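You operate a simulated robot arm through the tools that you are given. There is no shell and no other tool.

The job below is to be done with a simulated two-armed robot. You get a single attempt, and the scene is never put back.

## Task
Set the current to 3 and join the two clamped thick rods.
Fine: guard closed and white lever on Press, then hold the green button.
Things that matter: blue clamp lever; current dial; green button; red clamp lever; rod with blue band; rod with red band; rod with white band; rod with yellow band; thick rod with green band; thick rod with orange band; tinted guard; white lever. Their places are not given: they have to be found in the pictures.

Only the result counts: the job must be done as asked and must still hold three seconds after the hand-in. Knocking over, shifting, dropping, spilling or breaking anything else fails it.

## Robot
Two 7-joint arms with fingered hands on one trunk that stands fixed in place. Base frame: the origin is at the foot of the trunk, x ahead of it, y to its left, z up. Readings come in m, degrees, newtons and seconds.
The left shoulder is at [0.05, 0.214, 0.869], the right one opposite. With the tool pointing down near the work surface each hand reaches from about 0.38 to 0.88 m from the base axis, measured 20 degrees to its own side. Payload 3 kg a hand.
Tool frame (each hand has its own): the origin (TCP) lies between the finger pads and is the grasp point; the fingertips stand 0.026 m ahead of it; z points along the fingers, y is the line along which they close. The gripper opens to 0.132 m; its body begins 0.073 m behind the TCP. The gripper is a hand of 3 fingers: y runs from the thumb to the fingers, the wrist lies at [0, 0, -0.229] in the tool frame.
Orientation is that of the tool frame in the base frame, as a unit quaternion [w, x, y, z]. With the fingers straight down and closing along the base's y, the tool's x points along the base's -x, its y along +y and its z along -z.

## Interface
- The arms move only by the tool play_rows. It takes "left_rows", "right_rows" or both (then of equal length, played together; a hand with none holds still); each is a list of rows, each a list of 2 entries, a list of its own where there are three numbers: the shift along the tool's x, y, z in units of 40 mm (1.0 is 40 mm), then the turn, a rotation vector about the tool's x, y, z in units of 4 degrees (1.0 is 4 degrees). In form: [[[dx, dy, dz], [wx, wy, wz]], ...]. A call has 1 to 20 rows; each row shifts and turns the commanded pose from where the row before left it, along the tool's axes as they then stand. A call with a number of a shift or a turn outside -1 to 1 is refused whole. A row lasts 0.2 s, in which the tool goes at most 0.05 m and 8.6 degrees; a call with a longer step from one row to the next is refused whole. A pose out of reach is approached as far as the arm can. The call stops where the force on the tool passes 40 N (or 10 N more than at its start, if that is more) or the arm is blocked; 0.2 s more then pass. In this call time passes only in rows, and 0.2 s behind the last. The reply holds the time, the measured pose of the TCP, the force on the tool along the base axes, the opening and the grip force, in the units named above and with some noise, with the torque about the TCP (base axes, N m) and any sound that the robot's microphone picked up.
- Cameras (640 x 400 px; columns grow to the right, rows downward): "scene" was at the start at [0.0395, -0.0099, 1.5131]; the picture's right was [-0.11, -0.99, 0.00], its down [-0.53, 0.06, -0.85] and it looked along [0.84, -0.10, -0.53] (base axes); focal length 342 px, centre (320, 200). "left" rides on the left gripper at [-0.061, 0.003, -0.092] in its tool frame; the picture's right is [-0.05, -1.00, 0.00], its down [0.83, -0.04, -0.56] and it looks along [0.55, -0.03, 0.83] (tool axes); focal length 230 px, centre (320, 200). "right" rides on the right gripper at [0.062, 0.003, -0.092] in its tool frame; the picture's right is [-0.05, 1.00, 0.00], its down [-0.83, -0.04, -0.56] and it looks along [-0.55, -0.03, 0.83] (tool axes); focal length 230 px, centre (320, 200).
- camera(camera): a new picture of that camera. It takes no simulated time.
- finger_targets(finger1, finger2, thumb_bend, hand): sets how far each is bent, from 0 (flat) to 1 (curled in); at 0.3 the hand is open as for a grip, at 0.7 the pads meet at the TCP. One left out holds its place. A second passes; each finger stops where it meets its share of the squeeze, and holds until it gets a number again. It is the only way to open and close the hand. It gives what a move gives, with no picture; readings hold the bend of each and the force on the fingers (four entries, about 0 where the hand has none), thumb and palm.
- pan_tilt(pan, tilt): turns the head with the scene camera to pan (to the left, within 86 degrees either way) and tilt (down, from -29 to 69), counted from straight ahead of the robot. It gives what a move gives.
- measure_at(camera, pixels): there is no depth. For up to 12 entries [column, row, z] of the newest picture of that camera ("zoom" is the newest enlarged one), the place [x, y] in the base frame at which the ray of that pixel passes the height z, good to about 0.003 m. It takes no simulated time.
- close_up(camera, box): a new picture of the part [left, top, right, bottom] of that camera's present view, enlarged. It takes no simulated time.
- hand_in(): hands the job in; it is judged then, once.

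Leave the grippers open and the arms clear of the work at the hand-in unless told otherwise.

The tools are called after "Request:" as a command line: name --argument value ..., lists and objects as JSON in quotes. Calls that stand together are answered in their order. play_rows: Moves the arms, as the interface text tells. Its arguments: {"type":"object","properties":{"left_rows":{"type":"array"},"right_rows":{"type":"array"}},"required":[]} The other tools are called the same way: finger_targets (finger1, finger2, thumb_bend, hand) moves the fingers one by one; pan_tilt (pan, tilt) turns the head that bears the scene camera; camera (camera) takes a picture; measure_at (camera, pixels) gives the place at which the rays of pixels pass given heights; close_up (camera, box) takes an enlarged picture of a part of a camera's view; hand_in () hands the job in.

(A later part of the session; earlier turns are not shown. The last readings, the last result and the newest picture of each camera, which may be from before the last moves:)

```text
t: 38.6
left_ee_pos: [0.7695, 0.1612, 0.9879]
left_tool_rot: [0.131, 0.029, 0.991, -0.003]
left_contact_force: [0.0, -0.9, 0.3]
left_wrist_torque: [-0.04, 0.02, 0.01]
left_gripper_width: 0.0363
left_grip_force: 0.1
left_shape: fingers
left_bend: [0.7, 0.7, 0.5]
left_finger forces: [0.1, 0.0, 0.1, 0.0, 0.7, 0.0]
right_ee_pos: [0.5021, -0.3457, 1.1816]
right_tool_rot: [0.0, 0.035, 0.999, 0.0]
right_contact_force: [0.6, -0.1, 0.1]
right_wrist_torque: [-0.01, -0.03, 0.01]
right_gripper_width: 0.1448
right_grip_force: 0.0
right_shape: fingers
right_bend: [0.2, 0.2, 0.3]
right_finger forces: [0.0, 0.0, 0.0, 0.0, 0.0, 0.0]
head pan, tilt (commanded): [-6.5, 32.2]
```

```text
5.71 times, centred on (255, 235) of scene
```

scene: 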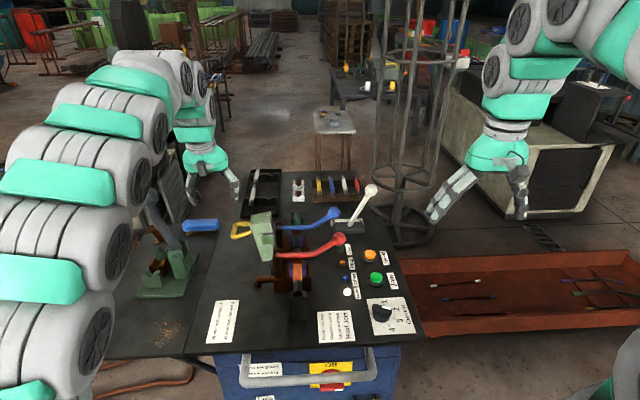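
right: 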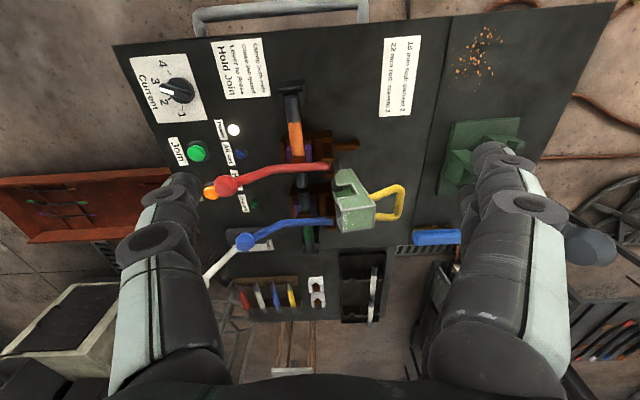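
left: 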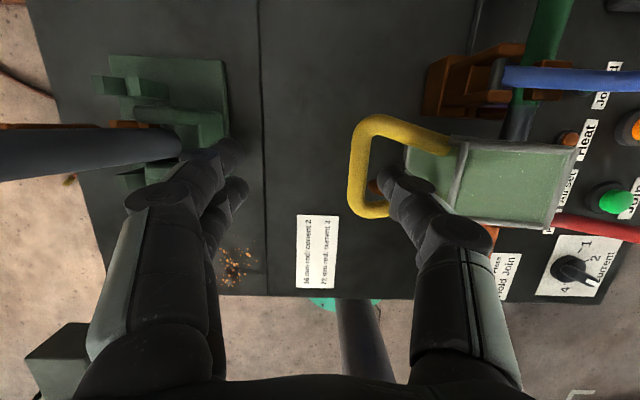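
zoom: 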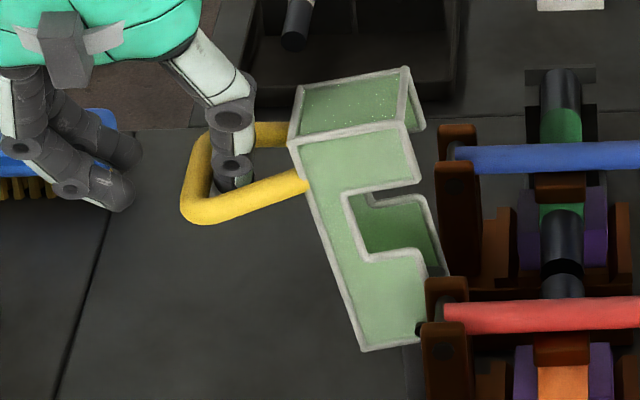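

The hinge pin appears at about (y 0.037, z 0.886), so the bar swings on a radius of about 0.13 m. I'll move the left hand right about 18 mm so the fingers meet the bar.

Request:
play_rows --left_rows '[[[-0.01, -0.15, 0], [0, 0, 0]], [[-0.01, -0.15, 0], [0, 0, 0]], [[-0.01, -0.15, 0], [0, 0, 0]]]'

Request:
close_up --camera "left" --box '[240, 60, 480, 230]'

Request:
close_up --camera "scene" --box '[210, 200, 300, 270]'

```text
t: 39.4
left_ee_pos: [0.7704, 0.1429, 0.9888]
left_tool_rot: [0.131, 0.029, 0.991, -0.003]
left_contact_force: [0.0, 0.7, 0.3]
left_wrist_torque: [0.0, 0.04, -0.03]
left_gripper_width: 0.0357
left_grip_force: 0.0
left_shape: fingers
left_bend: [0.7, 0.7, 0.5]
left_finger forces: [0.1, 0.0, 0.0, 0.1, 0.7, 0.1]
right_ee_pos: [0.5006, -0.3467, 1.1814]
right_tool_rot: [0.0, 0.035, 0.999, 0.0]
right_contact_force: [-1.2, -0.3, -0.6]
right_wrist_torque: [-0.01, -0.03, 0.03]
right_gripper_width: 0.1449
right_grip_force: 0.2
right_shape: fingers
right_bend: [0.2, 0.2, 0.3]
right_finger forces: [0.0, 0.1, 0.0, 0.1, 0.0, 0.0]
head pan, tilt (commanded): [-6.5, 32.2]
```

```text
2.35 times, centred on (360, 145) of left
```

zoom: 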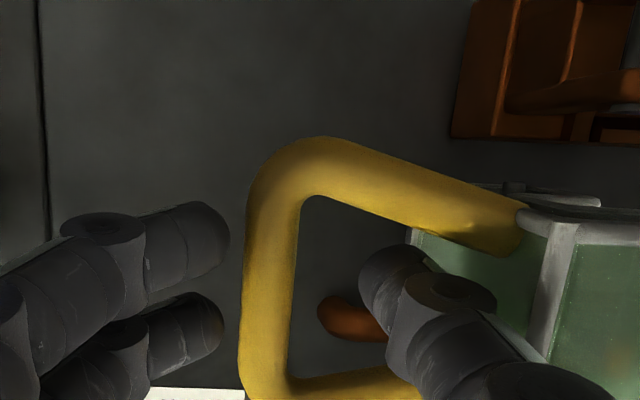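

```text
5.71 times, centred on (255, 235) of scene
```

zoom: 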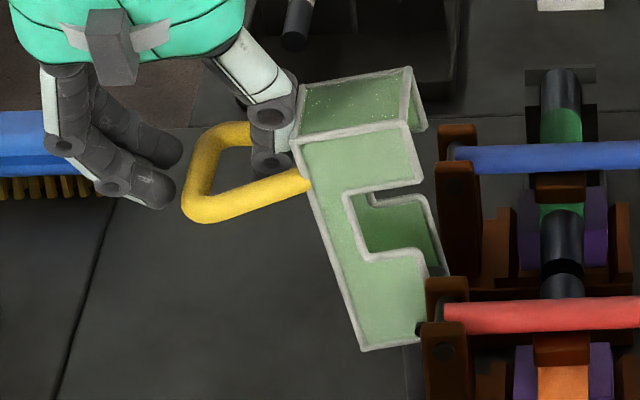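

Fingers are about 4 mm from the bar. I'll follow the arc for the first 18° or so (right and up) in small steps and check the result.

Request:
play_rows --left_rows '[[[-0.05, -0.216, -0.137], [0, 0, 0]], [[-0.05, -0.216, -0.137], [0, 0, 0]], [[-0.056, -0.232, -0.153], [0, 0, 0]], [[-0.056, -0.232, -0.153], [0, 0, 0]]]'

Request:
close_up --camera "left" --box '[240, 60, 480, 230]'

Request:
close_up --camera "scene" --box '[210, 190, 310, 270]'

```text
t: 40.4
left_ee_pos: [0.7687, 0.106, 1.0132]
left_tool_rot: [0.132, 0.028, 0.991, -0.004]
left_contact_force: [0.3, -0.4, 0.9]
left_wrist_torque: [0.03, 0.01, 0.0]
left_gripper_width: 0.036
left_grip_force: 0.3
left_shape: fingers
left_bend: [0.7, 0.7, 0.5]
left_finger forces: [0.1, 0.1, 0.1, 0.0, 0.0, 0.0]
right_ee_pos: [0.5016, -0.3454, 1.182]
right_tool_rot: [0.0, 0.035, 0.999, 0.0]
right_contact_force: [0.0, 0.0, -0.1]
right_wrist_torque: [0.0, -0.01, -0.01]
right_gripper_width: 0.1448
right_grip_force: 0.0
right_shape: fingers
right_bend: [0.2, 0.2, 0.3]
right_finger forces: [0.1, 0.0, 0.1, 0.0, 0.1, 0.0]
head pan, tilt (commanded): [-6.5, 32.2]
```

```text
2.35 times, centred on (360, 145) of left
```

zoom: 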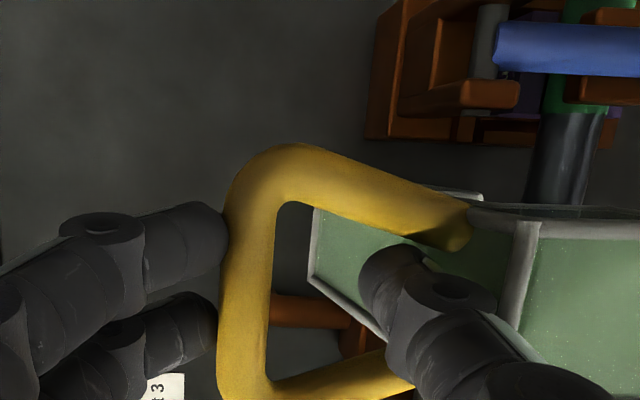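

```text
5.00 times, centred on (260, 230) of scene
```

zoom: 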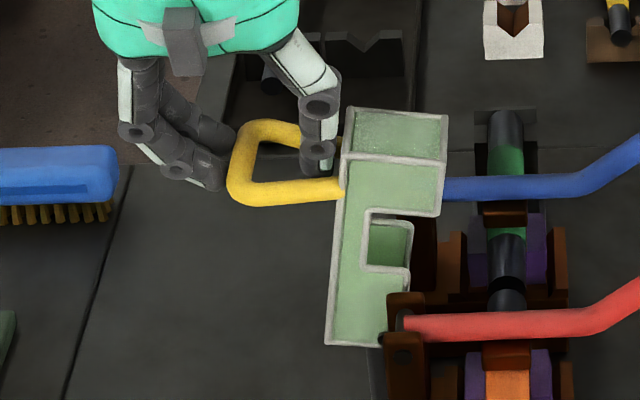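

The guard rotates with almost no force. I'll continue along the arc another 20°.

Request:
play_rows --left_rows '[[[-0.046, -0.256, -0.112], [0, 0, 0]], [[-0.046, -0.256, -0.112], [0, 0, 0]], [[-0.035, -0.273, -0.066], [0, 0, 0]], [[-0.035, -0.273, -0.066], [0, 0, 0]]]'

Request:
close_up --camera "left" --box '[240, 60, 480, 230]'

Request:
close_up --camera "scene" --box '[230, 190, 330, 270]'

```text
t: 41.4
left_ee_pos: [0.7704, 0.0662, 1.0288]
left_tool_rot: [0.132, 0.028, 0.991, -0.003]
left_contact_force: [-0.4, 0.3, -0.4]
left_wrist_torque: [-0.01, 0.01, -0.01]
left_gripper_width: 0.0362
left_grip_force: 0.1
left_shape: fingers
left_bend: [0.7, 0.7, 0.5]
left_finger forces: [0.1, 0.1, 0.0, 0.1, 0.0, 0.0]
right_ee_pos: [0.5, -0.3465, 1.1818]
right_tool_rot: [0.001, 0.034, 0.999, -0.001]
right_contact_force: [-0.1, -0.1, 0.2]
right_wrist_torque: [-0.01, -0.02, 0.01]
right_gripper_width: 0.1445
right_grip_force: 0.0
right_shape: fingers
right_bend: [0.2, 0.2, 0.3]
right_finger forces: [0.1, 0.0, 0.1, 0.1, 0.0, 0.1]
head pan, tilt (commanded): [-6.5, 32.2]
```

```text
2.35 times, centred on (360, 145) of left
```

zoom: 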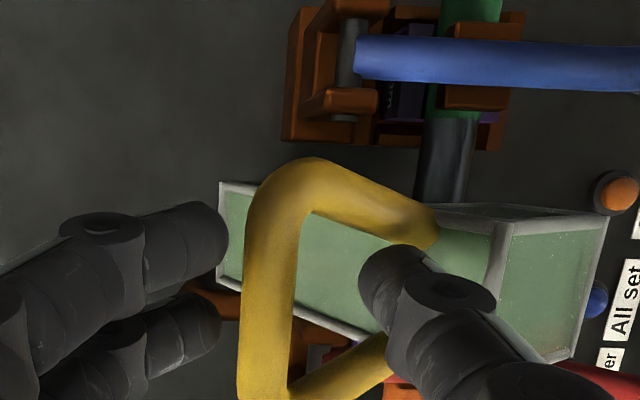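

```text
5.00 times, centred on (280, 230) of scene
```

zoom: 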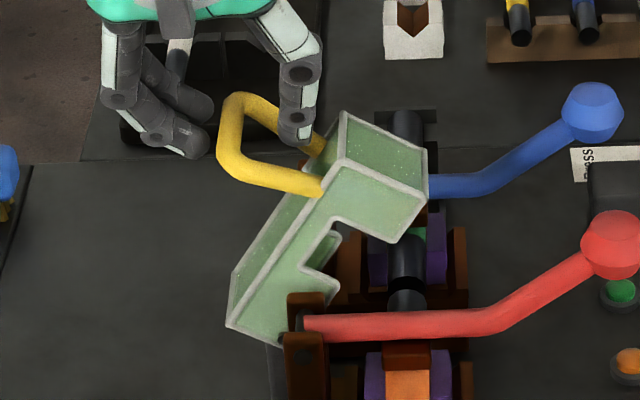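

The guard is leaning right now (about 40° turned), and forces are still near zero. I'll go on over the top, another 30° or so.

Request:
play_rows --left_rows '[[[-0.022, -0.282, -0.02], [0, 0, 0]], [[-0.022, -0.282, -0.02], [0, 0, 0]], [[-0.01, -0.282, 0.028], [0, 0, 0]], [[-0.01, -0.282, 0.028], [0, 0, 0]]]'

Request:
close_up --camera "left" --box '[240, 60, 480, 230]'

Request:
close_up --camera "scene" --box '[240, 180, 350, 270]'

```text
t: 42.4
left_ee_pos: [0.7697, 0.0181, 1.0295]
left_tool_rot: [0.131, 0.03, 0.991, -0.004]
left_contact_force: [-0.9, -0.6, -0.8]
left_wrist_torque: [0.0, -0.01, -0.03]
left_gripper_width: 0.0366
left_grip_force: 0.2
left_shape: fingers
left_bend: [0.7, 0.7, 0.5]
left_finger forces: [0.1, 0.0, 0.0, 0.0, 0.4, 0.0]
right_ee_pos: [0.5011, -0.3459, 1.1825]
right_tool_rot: [0.0, 0.036, 0.999, 0.0]
right_contact_force: [-0.8, -0.1, 0.2]
right_wrist_torque: [0.01, -0.02, -0.03]
right_gripper_width: 0.1447
right_grip_force: 0.1
right_shape: fingers
right_bend: [0.2, 0.2, 0.3]
right_finger forces: [0.1, 0.0, 0.0, 0.1, 0.1, 0.0]
head pan, tilt (commanded): [-6.5, 32.2]
```

```text
2.35 times, centred on (360, 145) of left
```

zoom: 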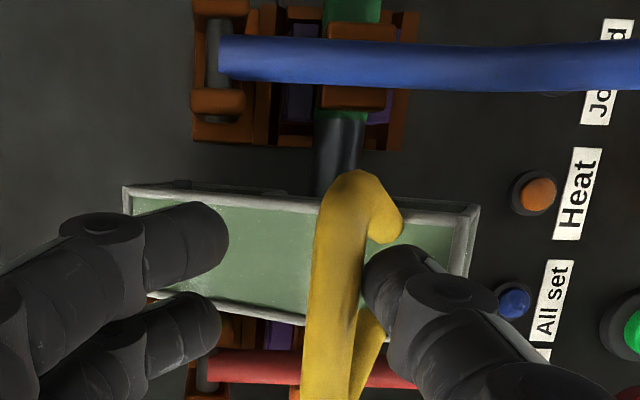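

```text
4.44 times, centred on (295, 225) of scene
```

zoom: 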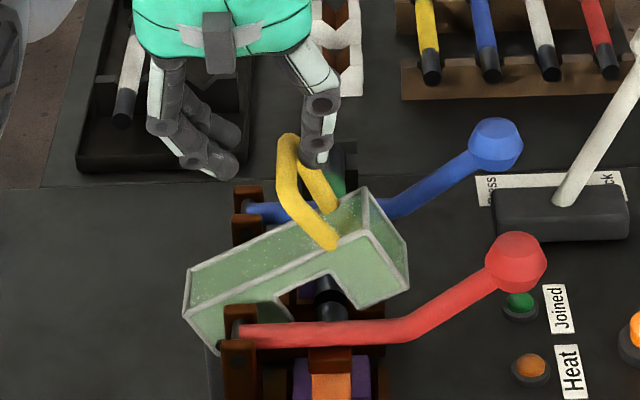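

The guard now rests lightly on the thumb (0.4 N) past its balance point, so I can lower it in a controlled way. I'll carry on right and down.

Request:
play_rows --left_rows '[[[0.009, -0.225, 0.085], [0, 0, 0]], [[0.009, -0.225, 0.085], [0, 0, 0]], [[0.022, -0.245, 0.14], [0, 0, 0]], [[0.022, -0.245, 0.14], [0, 0, 0]]]'

Request:
close_up --camera "left" --box '[240, 60, 480, 230]'

Request:
close_up --camera "scene" --box '[240, 180, 350, 270]'

```text
t: 43.4
left_ee_pos: [0.7711, -0.017, 1.0124]
left_tool_rot: [0.13, 0.029, 0.991, -0.004]
left_contact_force: [0.2, -0.5, 0.7]
left_wrist_torque: [-0.01, 0.01, -0.03]
left_gripper_width: 0.0364
left_grip_force: 0.0
left_shape: fingers
left_bend: [0.7, 0.7, 0.5]
left_finger forces: [0.0, 0.0, 0.1, 0.0, 0.0, 0.0]
right_ee_pos: [0.5, -0.3454, 1.1815]
right_tool_rot: [0.0, 0.035, 0.999, 0.0]
right_contact_force: [-0.4, 0.1, -0.1]
right_wrist_torque: [-0.02, 0.01, 0.0]
right_gripper_width: 0.1448
right_grip_force: 0.0
right_shape: fingers
right_bend: [0.2, 0.2, 0.3]
right_finger forces: [0.1, 0.0, 0.1, 0.1, 0.0, 0.0]
head pan, tilt (commanded): [-6.5, 32.2]
```

```text
2.35 times, centred on (360, 145) of left
```

zoom: 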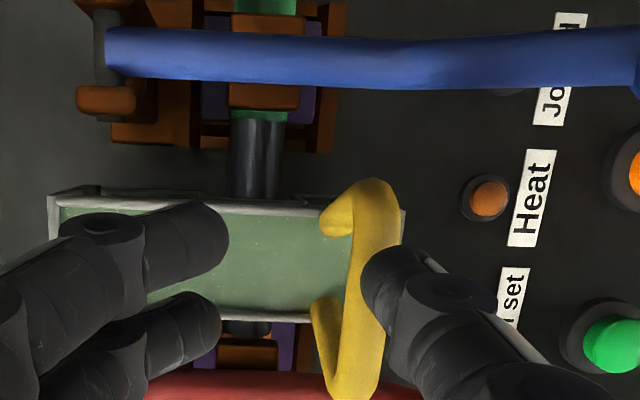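

```text
4.44 times, centred on (295, 225) of scene
```

zoom: 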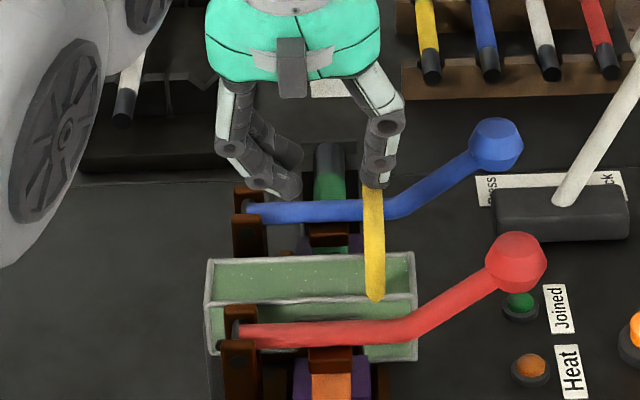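

The guard looks horizontal with its handle upright. I'll lift the left hand straight up, then check that it is fully closed.

Request:
play_rows --left_rows '[[[-0.216, 0, -0.8], [0, 0, 0]], [[-0.216, 0, -0.8], [0, 0, 0]], [[-0.216, 0, -0.8], [0, 0, 0]]]'

Request:
camera --camera "left"

Request:
close_up --camera "scene" --box '[250, 200, 360, 290]'

```text
t: 44.2
left_ee_pos: [0.7701, -0.0206, 1.1126]
left_tool_rot: [0.131, 0.029, 0.991, -0.003]
left_contact_force: [0.0, 0.4, 0.3]
left_wrist_torque: [-0.03, 0.01, -0.02]
left_gripper_width: 0.0363
left_grip_force: 0.2
left_shape: fingers
left_bend: [0.7, 0.7, 0.5]
left_finger forces: [0.0, 0.1, 0.1, 0.0, 0.0, 0.1]
right_ee_pos: [0.5006, -0.3464, 1.1824]
right_tool_rot: [0.0, 0.035, 0.999, 0.0]
right_contact_force: [-0.4, -0.2, 0.9]
right_wrist_torque: [0.01, -0.02, -0.02]
right_gripper_width: 0.1447
right_grip_force: 0.1
right_shape: fingers
right_bend: [0.2, 0.2, 0.3]
right_finger forces: [0.1, 0.0, 0.0, 0.0, 0.0, 0.0]
head pan, tilt (commanded): [-6.5, 32.2]
```

```text
taken
```

left: 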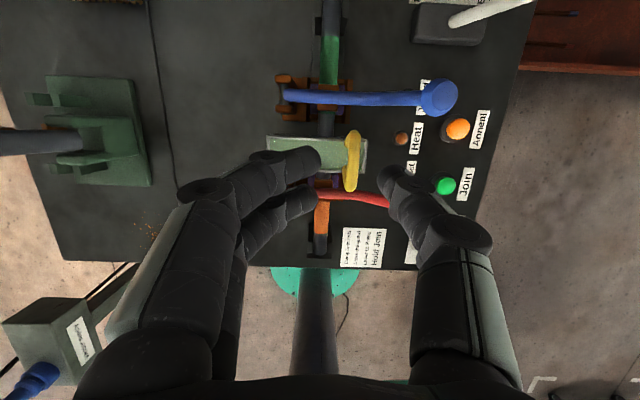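

```text
4.44 times, centred on (305, 245) of scene
```

zoom: 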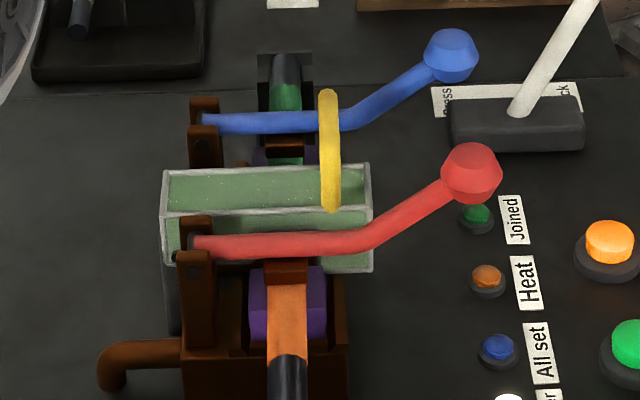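

The guard lies flat between the clamp levers, so it is closed. Next is the white lever. I'll withdraw the left hand up and to the left, while the right hand tilts 45° forward to reach the white knob from its right side.

Request:
play_rows --left_rows '[[[0.533, 0.632, -0.337], [0, 0, 0]], [[0.533, 0.632, -0.337], [0, 0, 0]], [[0.533, 0.632, -0.337], [0, 0, 0]], [[0.533, 0.632, -0.337], [0, 0, 0]], [[0.533, 0.632, -0.337], [0, 0, 0]], [[0.533, 0.632, -0.337], [0, 0, 0]], [[0.533, 0.632, -0.337], [0, 0, 0]], [[0.533, 0.632, -0.337], [0, 0, 0]], [[0.533, 0.632, -0.337], [0, 0, 0]], [[0.533, 0.632, -0.337], [0, 0, 0]], [[0.533, 0.632, -0.337], [0, 0, 0]], [[0.533, 0.632, -0.337], [0, 0, 0]]]' --right_rows '[[[0, 0, 0], [0, -0.9375, 0]], [[0, 0, 0], [0, -0.9375, 0]], [[0, 0, 0], [0, -0.9375, 0]], [[0, 0, 0], [0, -0.9375, 0]], [[0, 0, 0], [0, -0.9375, 0]], [[0, 0, 0], [0, -0.9375, 0]], [[0, 0, 0], [0, -0.9375, 0]], [[0, 0, 0], [0, -0.9375, 0]], [[0, 0, 0], [0, -0.9375, 0]], [[0, 0, 0], [0, -0.9375, 0]], [[0, 0, 0], [0, -0.9375, 0]], [[0, 0, 0], [0, -0.9375, 0]]]'

Request:
finger_targets --hand "right" --finger1 0.48 --finger2 0.48 --thumb_bend 0.5

Request:
camera --camera "scene"

Request:
camera --camera "right"

Request:
close_up --camera "scene" --box '[250, 170, 410, 290]'

```text
t: 46.8
left_ee_pos: [0.5018, 0.3036, 1.2009]
left_tool_rot: [0.131, 0.029, 0.991, -0.004]
left_contact_force: [-0.3, 0.2, -0.1]
left_wrist_torque: [0.0, 0.01, -0.04]
left_gripper_width: 0.0362
left_grip_force: 0.0
left_shape: fingers
left_bend: [0.7, 0.7, 0.5]
left_finger forces: [0.0, 0.0, 0.0, 0.0, 0.0, 0.1]
right_ee_pos: [0.5019, -0.3483, 1.1838]
right_tool_rot: [0.383, 0.031, 0.923, -0.013]
right_contact_force: [0.5, 0.4, -0.7]
right_wrist_torque: [0.0, -0.01, -0.02]
right_gripper_width: 0.1448
right_grip_force: 0.0
right_shape: fingers
right_bend: [0.2, 0.2, 0.3]
right_finger forces: [0.0, 0.0, 0.1, 0.0, 0.0, 0.0]
head pan, tilt (commanded): [-6.5, 32.2]
```

```text
t: 47.8
left_ee_pos: [0.4998, 0.3036, 1.2006]
left_tool_rot: [0.131, 0.029, 0.991, -0.004]
left_contact_force: [0.5, -0.9, 1.4]
left_wrist_torque: [0.03, 0.03, -0.01]
left_gripper_width: 0.0361
left_grip_force: 0.0
left_shape: fingers
left_bend: [0.7, 0.7, 0.5]
left_finger forces: [0.1, 0.0, 0.0, 0.1, 0.1, 0.1]
right_ee_pos: [0.5019, -0.348, 1.1836]
right_tool_rot: [0.382, 0.033, 0.923, -0.014]
right_contact_force: [-0.3, 0.6, -0.1]
right_wrist_torque: [0.01, 0.0, 0.0]
right_gripper_width: 0.0715
right_grip_force: 0.0
right_shape: fingers
right_bend: [0.48, 0.48, 0.5]
right_finger forces: [0.0, 0.0, 0.0, 0.0, 0.1, 0.1]
head pan, tilt (commanded): [-6.5, 32.2]
```

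```text
taken
```

scene: 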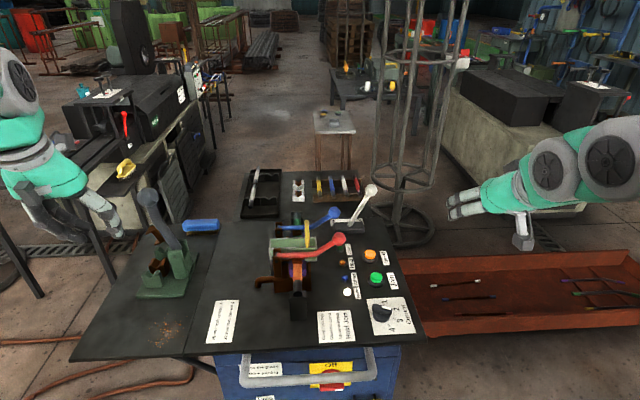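

```text
taken
```

right: 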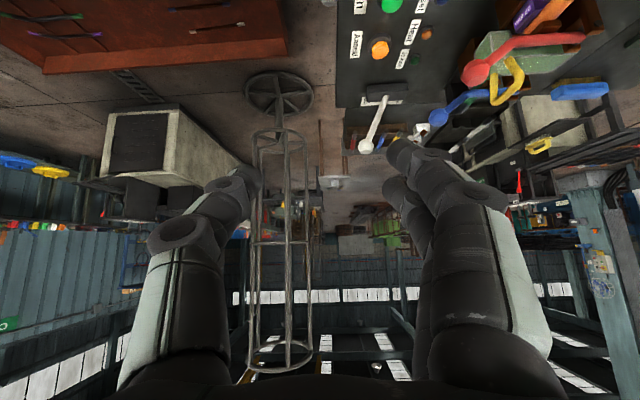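

```text
3.33 times, centred on (330, 230) of scene
```

zoom: 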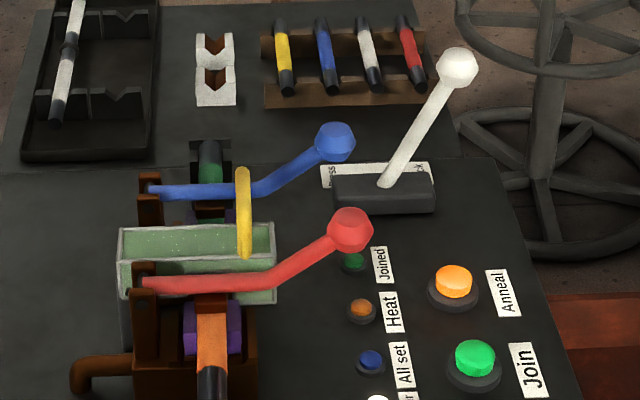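

The right camera now sees the white knob at (367,147) and its base at about (383,98). I'll triangulate both again with the scene view.

Request:
measure_at --camera "right" --pixels '[[367, 147, 0.98], [367, 147, 1.0], [367, 147, 1.02], [383, 98, 0.83], [383, 98, 0.86], [484, 116, 0.96], [484, 116, 0.99]]'

Request:
measure_at --camera "scene" --pixels '[[371.4, 190.1, 0.98], [371.4, 190.1, 1.0], [371.4, 190.1, 1.02], [349.5, 225.5, 0.83], [349.5, 225.5, 0.86], [334.5, 212.5, 0.96], [334.5, 212.5, 0.99]]'

Request:
close_up --camera "right" --box '[320, 60, 520, 180]'

```text
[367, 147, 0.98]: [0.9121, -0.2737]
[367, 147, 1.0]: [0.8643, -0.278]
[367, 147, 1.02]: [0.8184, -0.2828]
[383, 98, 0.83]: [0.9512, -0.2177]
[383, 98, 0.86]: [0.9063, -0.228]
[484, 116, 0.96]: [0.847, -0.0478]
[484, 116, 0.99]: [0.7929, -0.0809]
```

```text
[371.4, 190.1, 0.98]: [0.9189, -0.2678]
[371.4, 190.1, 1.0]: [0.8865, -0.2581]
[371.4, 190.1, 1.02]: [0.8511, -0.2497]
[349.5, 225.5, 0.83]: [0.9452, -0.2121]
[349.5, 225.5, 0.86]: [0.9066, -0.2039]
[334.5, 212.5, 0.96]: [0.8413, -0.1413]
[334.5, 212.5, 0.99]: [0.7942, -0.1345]
```

```text
3.20 times, centred on (420, 120) of right
```

zoom: 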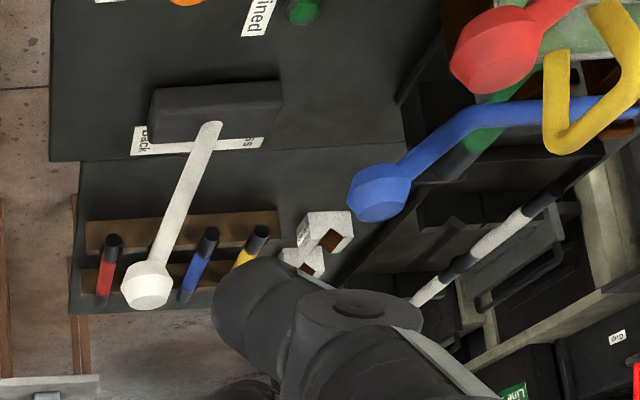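

Recomputing all rays together gives the white knob at about (0.927, -0.271, 0.975), its base at (0.935, -0.213, 0.84), leaning right. I'll move the right hand to its right side at (0.93, -0.385, 0.973), leaving about 4 cm clearance.

Request:
play_rows --right_rows '[[[-0.321, -0.013, 0.942], [0, 0, 0]], [[-0.321, -0.013, 0.942], [0, 0, 0]], [[-0.321, -0.013, 0.942], [0, 0, 0]], [[-0.321, -0.013, 0.942], [0, 0, 0]], [[-0.321, -0.013, 0.942], [0, 0, 0]], [[-0.321, -0.013, 0.942], [0, 0, 0]], [[-0.321, -0.013, 0.942], [0, 0, 0]], [[-0.321, -0.013, 0.942], [0, 0, 0]], [[-0.321, -0.013, 0.942], [0, 0, 0]], [[-0.321, -0.013, 0.942], [0, 0, 0]], [[-0.321, -0.013, 0.942], [0, 0, 0]], [[-0.321, -0.013, 0.942], [0, 0, 0]]]'

Request:
camera --camera "right"

Request:
camera --camera "scene"

Request:
close_up --camera "scene" --box '[320, 150, 440, 250]'

```text
t: 50.4
left_ee_pos: [0.4996, 0.3043, 1.2003]
left_tool_rot: [0.131, 0.029, 0.991, -0.004]
left_contact_force: [-0.4, -0.2, -0.3]
left_wrist_torque: [0.0, -0.02, -0.03]
left_gripper_width: 0.0364
left_grip_force: 0.0
left_shape: fingers
left_bend: [0.7, 0.7, 0.5]
left_finger forces: [0.0, 0.0, 0.0, 0.1, 0.0, 0.1]
right_ee_pos: [0.9277, -0.3816, 0.9682]
right_tool_rot: [0.382, 0.031, 0.923, -0.013]
right_contact_force: [0.3, 0.6, 0.1]
right_wrist_torque: [0.01, 0.02, -0.02]
right_gripper_width: 0.0715
right_grip_force: 0.0
right_shape: fingers
right_bend: [0.48, 0.48, 0.5]
right_finger forces: [0.1, 0.1, 0.0, 0.0, 0.0, 0.1]
head pan, tilt (commanded): [-6.5, 32.2]
```

```text
taken
```

right: 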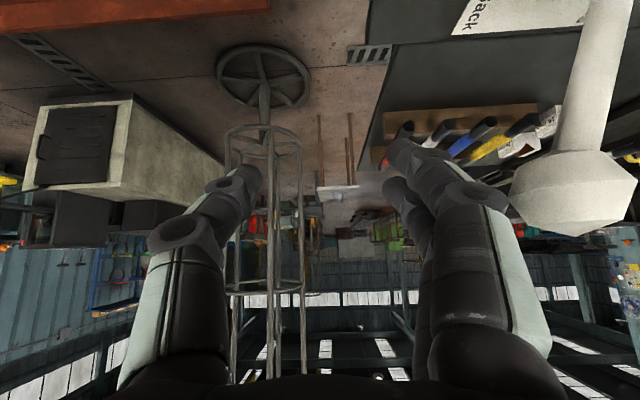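

```text
taken
```

scene: 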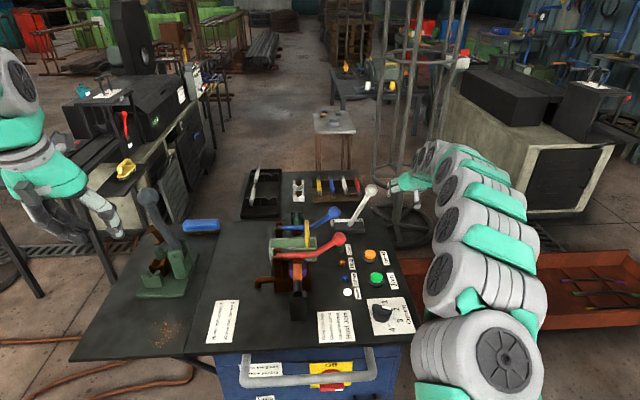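

```text
4.00 times, centred on (380, 200) of scene
```

zoom: 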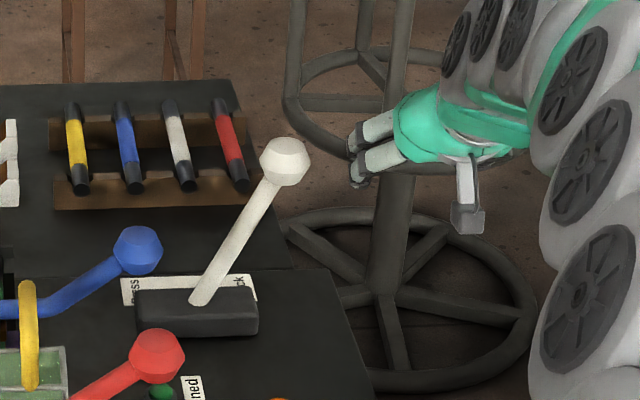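

The knob sits beside the fingers' outer side with a gap of about 2 cm. I'll push left (+y) 6 cm in small steps and read the force.

Request:
play_rows --right_rows '[[[0, 0.4, 0], [0, 0, 0]], [[0, 0.4, 0], [0, 0, 0]], [[0, 0.4, 0], [0, 0, 0]], [[0, 0.3, 0], [0, 0, 0]]]'

Request:
close_up --camera "scene" --box '[320, 150, 440, 250]'

Request:
camera --camera "right"

```text
t: 51.4
left_ee_pos: [0.5002, 0.3042, 1.2001]
left_tool_rot: [0.131, 0.028, 0.991, -0.004]
left_contact_force: [0.4, 0.4, -0.5]
left_wrist_torque: [-0.03, -0.01, -0.01]
left_gripper_width: 0.0366
left_grip_force: 0.0
left_shape: fingers
left_bend: [0.7, 0.7, 0.5]
left_finger forces: [0.1, 0.0, 0.1, 0.0, 0.1, 0.0]
right_ee_pos: [0.9346, -0.3241, 0.9696]
right_tool_rot: [0.383, 0.031, 0.923, -0.013]
right_contact_force: [1.2, -0.3, -0.1]
right_wrist_torque: [-0.01, -0.04, -0.03]
right_gripper_width: 0.0708
right_grip_force: 0.1
right_shape: fingers
right_bend: [0.48, 0.48, 0.5]
right_finger forces: [0.0, 0.0, 0.0, 0.0, 0.1, 0.0]
head pan, tilt (commanded): [-6.5, 32.2]
```

```text
4.00 times, centred on (380, 200) of scene
```

zoom: 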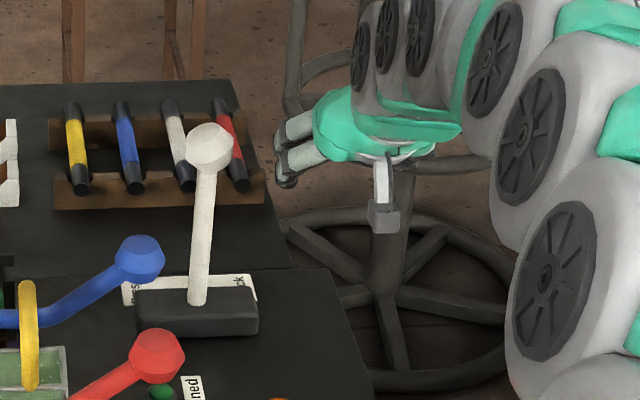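

```text
taken
```

right: 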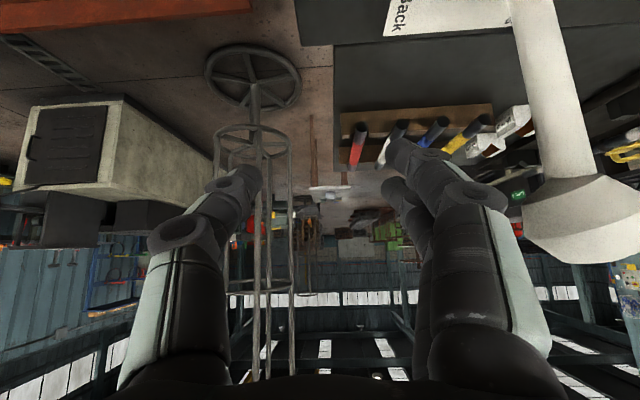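

The lever is now nearly upright with little force. I'll push a further 4.4 cm toward Press.

Request:
play_rows --right_rows '[[[0, 0.4, 0], [0, 0, 0]], [[0, 0.4, 0], [0, 0, 0]], [[0, 0.3, 0], [0, 0, 0]]]'

Request:
close_up --camera "scene" --box '[320, 150, 440, 250]'

Request:
close_up --camera "scene" --box '[250, 170, 410, 290]'

```text
t: 52.2
left_ee_pos: [0.5012, 0.304, 1.2005]
left_tool_rot: [0.131, 0.029, 0.991, -0.003]
left_contact_force: [-0.2, -0.4, -0.8]
left_wrist_torque: [0.03, -0.01, -0.06]
left_gripper_width: 0.0364
left_grip_force: 0.0
left_shape: fingers
left_bend: [0.7, 0.7, 0.5]
left_finger forces: [0.1, 0.0, 0.1, 0.0, 0.1, 0.1]
right_ee_pos: [0.9361, -0.2798, 0.9706]
right_tool_rot: [0.383, 0.031, 0.923, -0.013]
right_contact_force: [0.2, -0.1, 0.4]
right_wrist_torque: [-0.02, -0.02, 0.0]
right_gripper_width: 0.0709
right_grip_force: 0.1
right_shape: fingers
right_bend: [0.48, 0.48, 0.5]
right_finger forces: [0.0, 0.1, 0.0, 0.1, 0.0, 0.0]
head pan, tilt (commanded): [-6.5, 32.2]
```

```text
4.00 times, centred on (380, 200) of scene
```

zoom: 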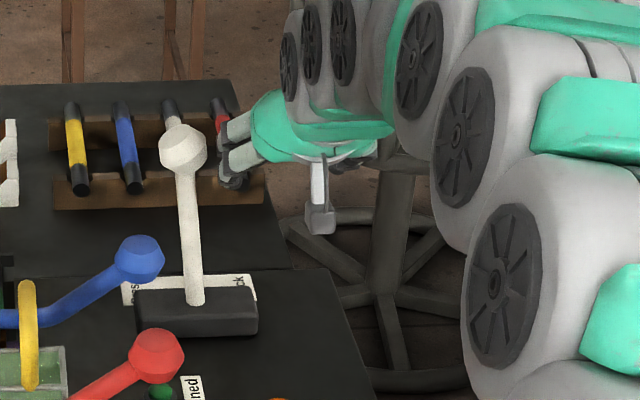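

```text
3.33 times, centred on (330, 230) of scene
```

zoom: 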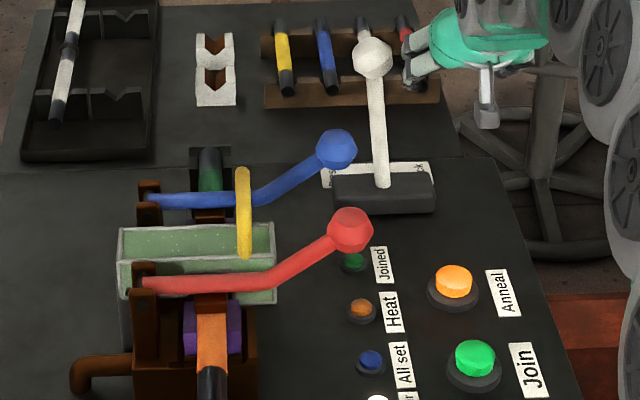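

The lever has just passed upright. I'll keep pushing left another 4 cm.

Request:
play_rows --right_rows '[[[0, 0.35, 0], [0, 0, 0]], [[0, 0.35, 0], [0, 0, 0]], [[0, 0.3, 0], [0, 0, 0]]]'

Request:
close_up --camera "scene" --box '[320, 150, 440, 250]'

Request:
camera --camera "right"

```text
t: 53.0
left_ee_pos: [0.4999, 0.3027, 1.2001]
left_tool_rot: [0.13, 0.029, 0.991, -0.004]
left_contact_force: [0.0, 0.6, -0.3]
left_wrist_torque: [0.01, -0.01, 0.02]
left_gripper_width: 0.0363
left_grip_force: 0.0
left_shape: fingers
left_bend: [0.7, 0.7, 0.5]
left_finger forces: [0.0, 0.1, 0.0, 0.0, 0.0, 0.0]
right_ee_pos: [0.9387, -0.2387, 0.97]
right_tool_rot: [0.383, 0.032, 0.923, -0.013]
right_contact_force: [-0.1, 0.3, 0.4]
right_wrist_torque: [-0.03, 0.0, 0.01]
right_gripper_width: 0.071
right_grip_force: 0.0
right_shape: fingers
right_bend: [0.48, 0.48, 0.5]
right_finger forces: [0.0, 0.0, 0.0, 0.0, 0.1, 0.0]
head pan, tilt (commanded): [-6.5, 32.2]
```

```text
4.00 times, centred on (380, 200) of scene
```

zoom: 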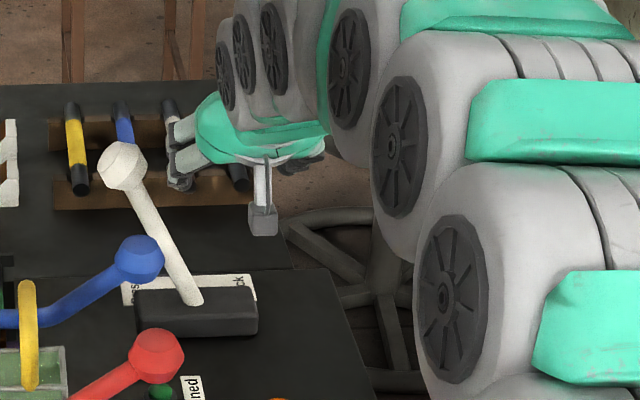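

```text
taken
```

right: 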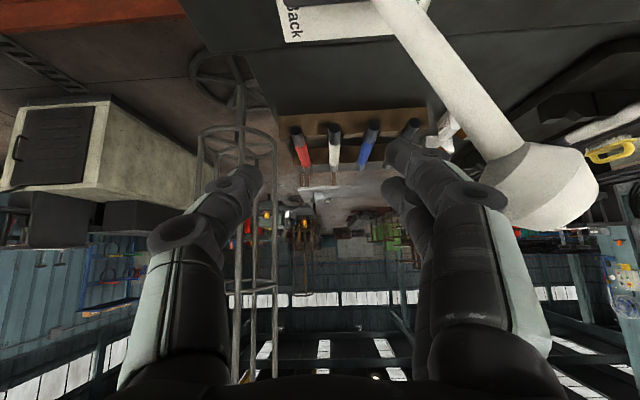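

The lever now leans left toward Press, with no stop felt yet. I'll push on in small steps until there is resistance.

Request:
play_rows --right_rows '[[[0, 0.2, 0], [0, 0, 0]], [[0, 0.2, 0], [0, 0, 0]]]'

Request:
close_up --camera "scene" --box '[320, 150, 440, 250]'

Request:
close_up --camera "scene" --box '[250, 170, 410, 290]'

```text
t: 53.6
left_ee_pos: [0.5014, 0.3038, 1.1998]
left_tool_rot: [0.131, 0.028, 0.991, -0.003]
left_contact_force: [0.1, 0.5, -0.9]
left_wrist_torque: [-0.01, 0.02, -0.02]
left_gripper_width: 0.0363
left_grip_force: 0.1
left_shape: fingers
left_bend: [0.7, 0.7, 0.5]
left_finger forces: [0.0, 0.0, 0.0, 0.0, 0.1, 0.0]
right_ee_pos: [0.9418, -0.2244, 0.9715]
right_tool_rot: [0.383, 0.032, 0.923, -0.013]
right_contact_force: [-0.3, -0.4, 0.7]
right_wrist_torque: [0.0, 0.0, 0.0]
right_gripper_width: 0.0709
right_grip_force: 0.0
right_shape: fingers
right_bend: [0.48, 0.48, 0.5]
right_finger forces: [0.0, 0.0, 0.0, 0.0, 0.1, 0.0]
head pan, tilt (commanded): [-6.5, 32.2]
```

```text
4.00 times, centred on (380, 200) of scene
```

zoom: 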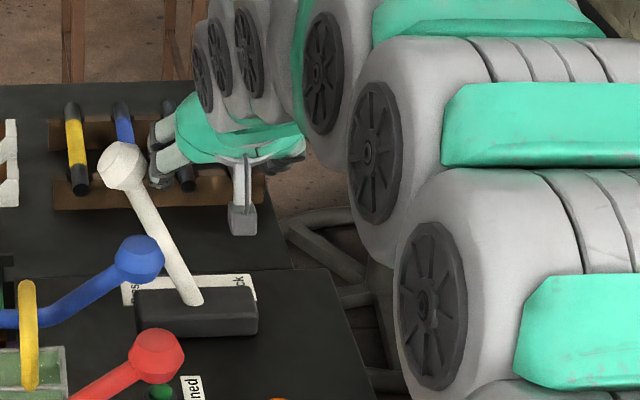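

```text
3.33 times, centred on (330, 230) of scene
```

zoom: 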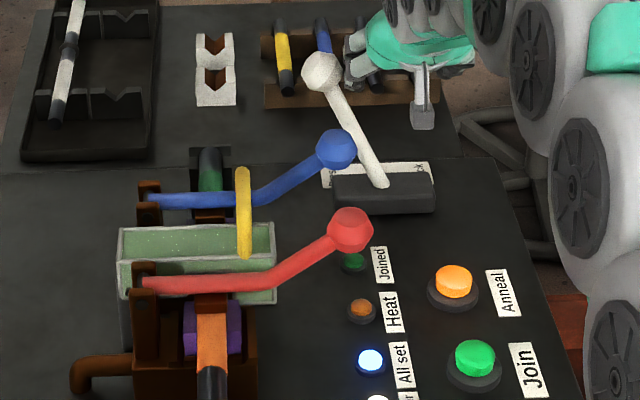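

The "All set" lamp is lit blue, and the lever stays at Press. I'll withdraw the right hand to the right, back and up, then turn it to point down again.

Request:
play_rows --right_rows '[[[0, -0.75, 0], [0, 0, 0]], [[0, -0.75, 0], [0, 0, 0]], [[0.366, -0.052, -0.875], [0, 0, 0]], [[0.366, -0.052, -0.875], [0, 0, 0]], [[0.366, -0.052, -0.875], [0, 0, 0]], [[0.366, -0.052, -0.875], [0, 0, 0]], [[0.366, -0.052, -0.875], [0, 0, 0]], [[0.366, -0.052, -0.875], [0, 0, 0]], [[0.366, -0.052, -0.875], [0, 0, 0]], [[0.366, -0.052, -0.875], [0, 0, 0]], [[0.366, -0.052, -0.875], [0, 0, 0]]]'

Request:
play_rows --right_rows '[[[0, 0, 0], [0, 0.9375, 0]], [[0, 0, 0], [0, 0.9375, 0]], [[0, 0, 0], [0, 0.9375, 0]], [[0, 0, 0], [0, 0.9375, 0]], [[0, 0, 0], [0, 0.9375, 0]], [[0, 0, 0], [0, 0.9375, 0]], [[0, 0, 0], [0, 0.9375, 0]], [[0, 0, 0], [0, 0.9375, 0]], [[0, 0, 0], [0, 0.9375, 0]], [[0, 0, 0], [0, 0.9375, 0]], [[0, 0, 0], [0, 0.9375, 0]], [[0, 0, 0], [0, 0.9375, 0]]]'

Request:
finger_targets --hand "right" --finger1 0.7 --finger2 0.7 --thumb_bend 0.7

Request:
camera --camera "right"

Request:
camera --camera "scene"

Request:
close_up --camera "scene" --box '[250, 180, 410, 300]'

```text
t: 56.0
left_ee_pos: [0.5011, 0.3035, 1.2003]
left_tool_rot: [0.13, 0.028, 0.991, -0.003]
left_contact_force: [-1.2, 0.4, 0.0]
left_wrist_torque: [-0.01, 0.02, 0.01]
left_gripper_width: 0.0363
left_grip_force: 0.1
left_shape: fingers
left_bend: [0.7, 0.7, 0.5]
left_finger forces: [0.0, 0.1, 0.0, 0.0, 0.1, 0.0]
right_ee_pos: [0.6222, -0.2842, 1.103]
right_tool_rot: [0.383, 0.033, 0.923, -0.014]
right_contact_force: [-0.3, -0.8, -0.9]
right_wrist_torque: [-0.02, 0.0, 0.0]
right_gripper_width: 0.0711
right_grip_force: 0.1
right_shape: fingers
right_bend: [0.48, 0.48, 0.5]
right_finger forces: [0.0, 0.0, 0.0, 0.0, 0.0, 0.0]
head pan, tilt (commanded): [-6.5, 32.2]
```

```text
t: 58.6
left_ee_pos: [0.4999, 0.3034, 1.1995]
left_tool_rot: [0.131, 0.029, 0.991, -0.004]
left_contact_force: [0.3, 0.7, -0.7]
left_wrist_torque: [0.02, 0.0, -0.04]
left_gripper_width: 0.0366
left_grip_force: 0.1
left_shape: fingers
left_bend: [0.7, 0.7, 0.5]
left_finger forces: [0.0, 0.0, 0.0, 0.1, 0.0, 0.0]
right_ee_pos: [0.6184, -0.2794, 1.1006]
right_tool_rot: [0.0, 0.035, 0.999, 0.0]
right_contact_force: [0.0, -0.1, 0.6]
right_wrist_torque: [-0.04, 0.03, -0.01]
right_gripper_width: 0.0711
right_grip_force: 0.1
right_shape: fingers
right_bend: [0.48, 0.48, 0.5]
right_finger forces: [0.0, 0.0, 0.0, 0.0, 0.0, 0.1]
head pan, tilt (commanded): [-6.5, 32.2]
```

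```text
t: 59.6
left_ee_pos: [0.5009, 0.3048, 1.1996]
left_tool_rot: [0.131, 0.028, 0.991, -0.004]
left_contact_force: [0.3, 0.4, -1.0]
left_wrist_torque: [-0.01, -0.02, -0.03]
left_gripper_width: 0.0365
left_grip_force: 0.0
left_shape: fingers
left_bend: [0.7, 0.7, 0.5]
left_finger forces: [0.1, 0.0, 0.0, 0.1, 0.0, 0.1]
right_ee_pos: [0.6185, -0.2818, 1.1009]
right_tool_rot: [0.0, 0.035, 0.999, 0.0]
right_contact_force: [-0.1, 0.3, 0.2]
right_wrist_torque: [0.0, -0.02, -0.04]
right_gripper_width: 0.006
right_grip_force: 0.0
right_shape: fingers
right_bend: [0.7, 0.7, 0.7]
right_finger forces: [0.1, 0.0, 0.0, 0.1, 0.0, 0.0]
head pan, tilt (commanded): [-6.5, 32.2]
```

```text
taken
```

right: 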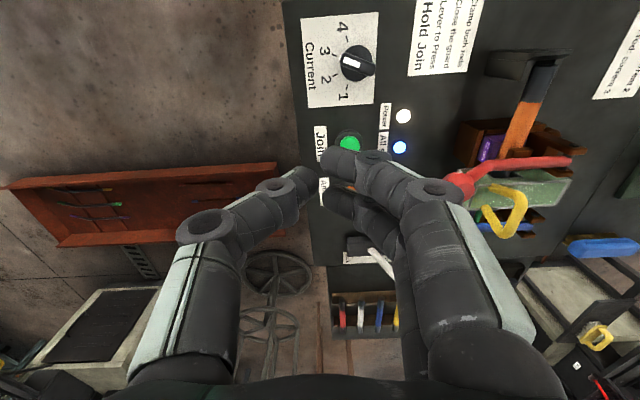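

```text
taken
```

scene: 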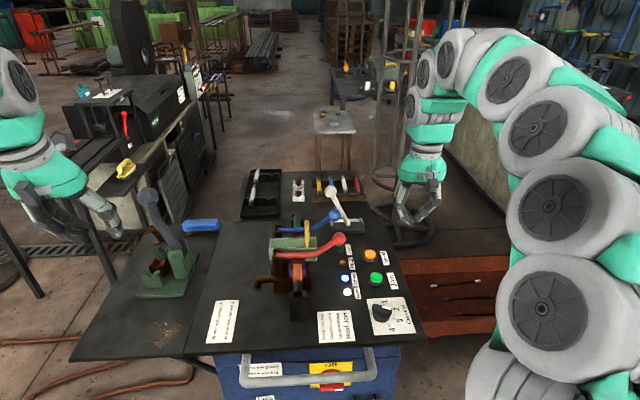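

```text
3.33 times, centred on (330, 240) of scene
```

zoom: 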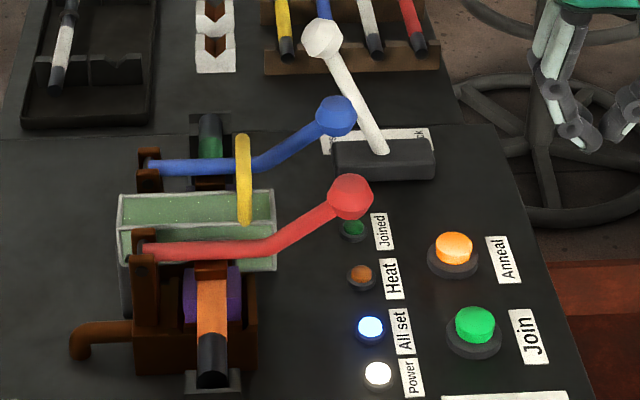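

"All set" stays lit with Press held. I'll confirm the dial once more and measure the green button in both views.

Request:
close_up --camera "right" --box '[290, 0, 420, 180]'

Request:
measure_at --camera "scene" --pixels '[[376.6, 275.8, 0.82], [376.6, 275.8, 0.84], [376.6, 275.8, 0.86], [376.2, 281, 0.82], [376.2, 281, 0.84]]'

Request:
measure_at --camera "right" --pixels '[[348, 140, 0.82], [348, 140, 0.84], [348, 140, 0.86]]'

```text
2.22 times, centred on (355, 90) of right
```

zoom: 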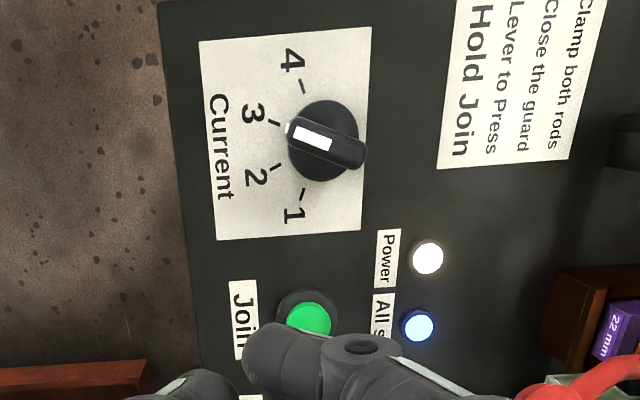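

```text
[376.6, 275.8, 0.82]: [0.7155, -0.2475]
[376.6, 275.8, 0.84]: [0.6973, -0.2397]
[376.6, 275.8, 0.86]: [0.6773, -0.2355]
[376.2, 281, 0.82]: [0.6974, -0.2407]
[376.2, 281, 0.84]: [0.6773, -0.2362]
```

```text
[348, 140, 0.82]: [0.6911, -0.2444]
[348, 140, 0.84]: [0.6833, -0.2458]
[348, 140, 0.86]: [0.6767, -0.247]
```

The dial reads 3, and the button top is at about (0.696, -0.240, 0.84). I'll press with one straight finger, so I extend finger 1 and curl the other finger and thumb, then look at which tip stays out.

Request:
finger_targets --hand "right" --finger1 0.48 --finger2 0.95 --thumb_bend 0.9

Request:
camera --camera "right"

Request:
close_up --camera "scene" --box '[370, 120, 470, 250]'

```text
t: 60.6
left_ee_pos: [0.4999, 0.3045, 1.2]
left_tool_rot: [0.132, 0.029, 0.991, -0.004]
left_contact_force: [-0.9, -0.4, -0.3]
left_wrist_torque: [0.0, 0.0, 0.0]
left_gripper_width: 0.0366
left_grip_force: 0.0
left_shape: fingers
left_bend: [0.7, 0.7, 0.5]
left_finger forces: [0.0, 0.0, 0.0, 0.1, 0.0, 0.0]
right_ee_pos: [0.6182, -0.2806, 1.1007]
right_tool_rot: [0.0, 0.036, 0.999, 0.0]
right_contact_force: [0.0, -0.8, -0.4]
right_wrist_torque: [-0.02, 0.01, 0.01]
right_gripper_width: 0.0265
right_grip_force: 0.1
right_shape: fingers
right_bend: [0.48, 0.85, 0.87]
right_finger forces: [0.1, 0.1, 0.1, 0.1, 0.0, 0.1]
head pan, tilt (commanded): [-6.5, 32.2]
```

```text
taken
```

right: 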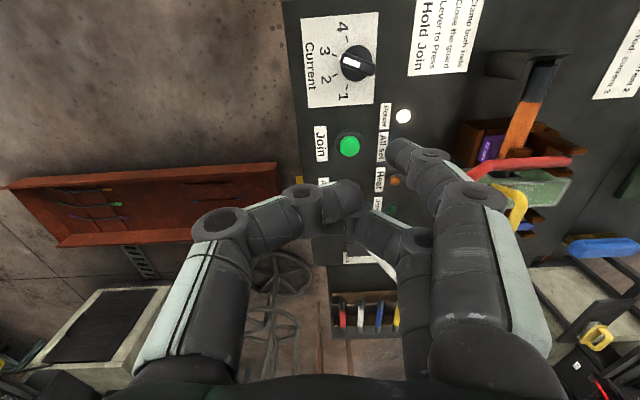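

```text
3.08 times, centred on (420, 185) of scene
```

zoom: 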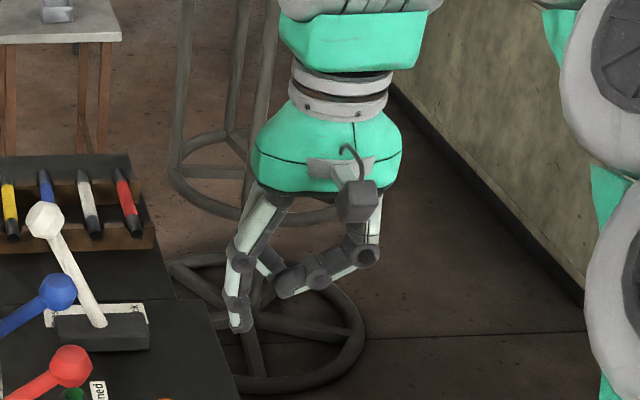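

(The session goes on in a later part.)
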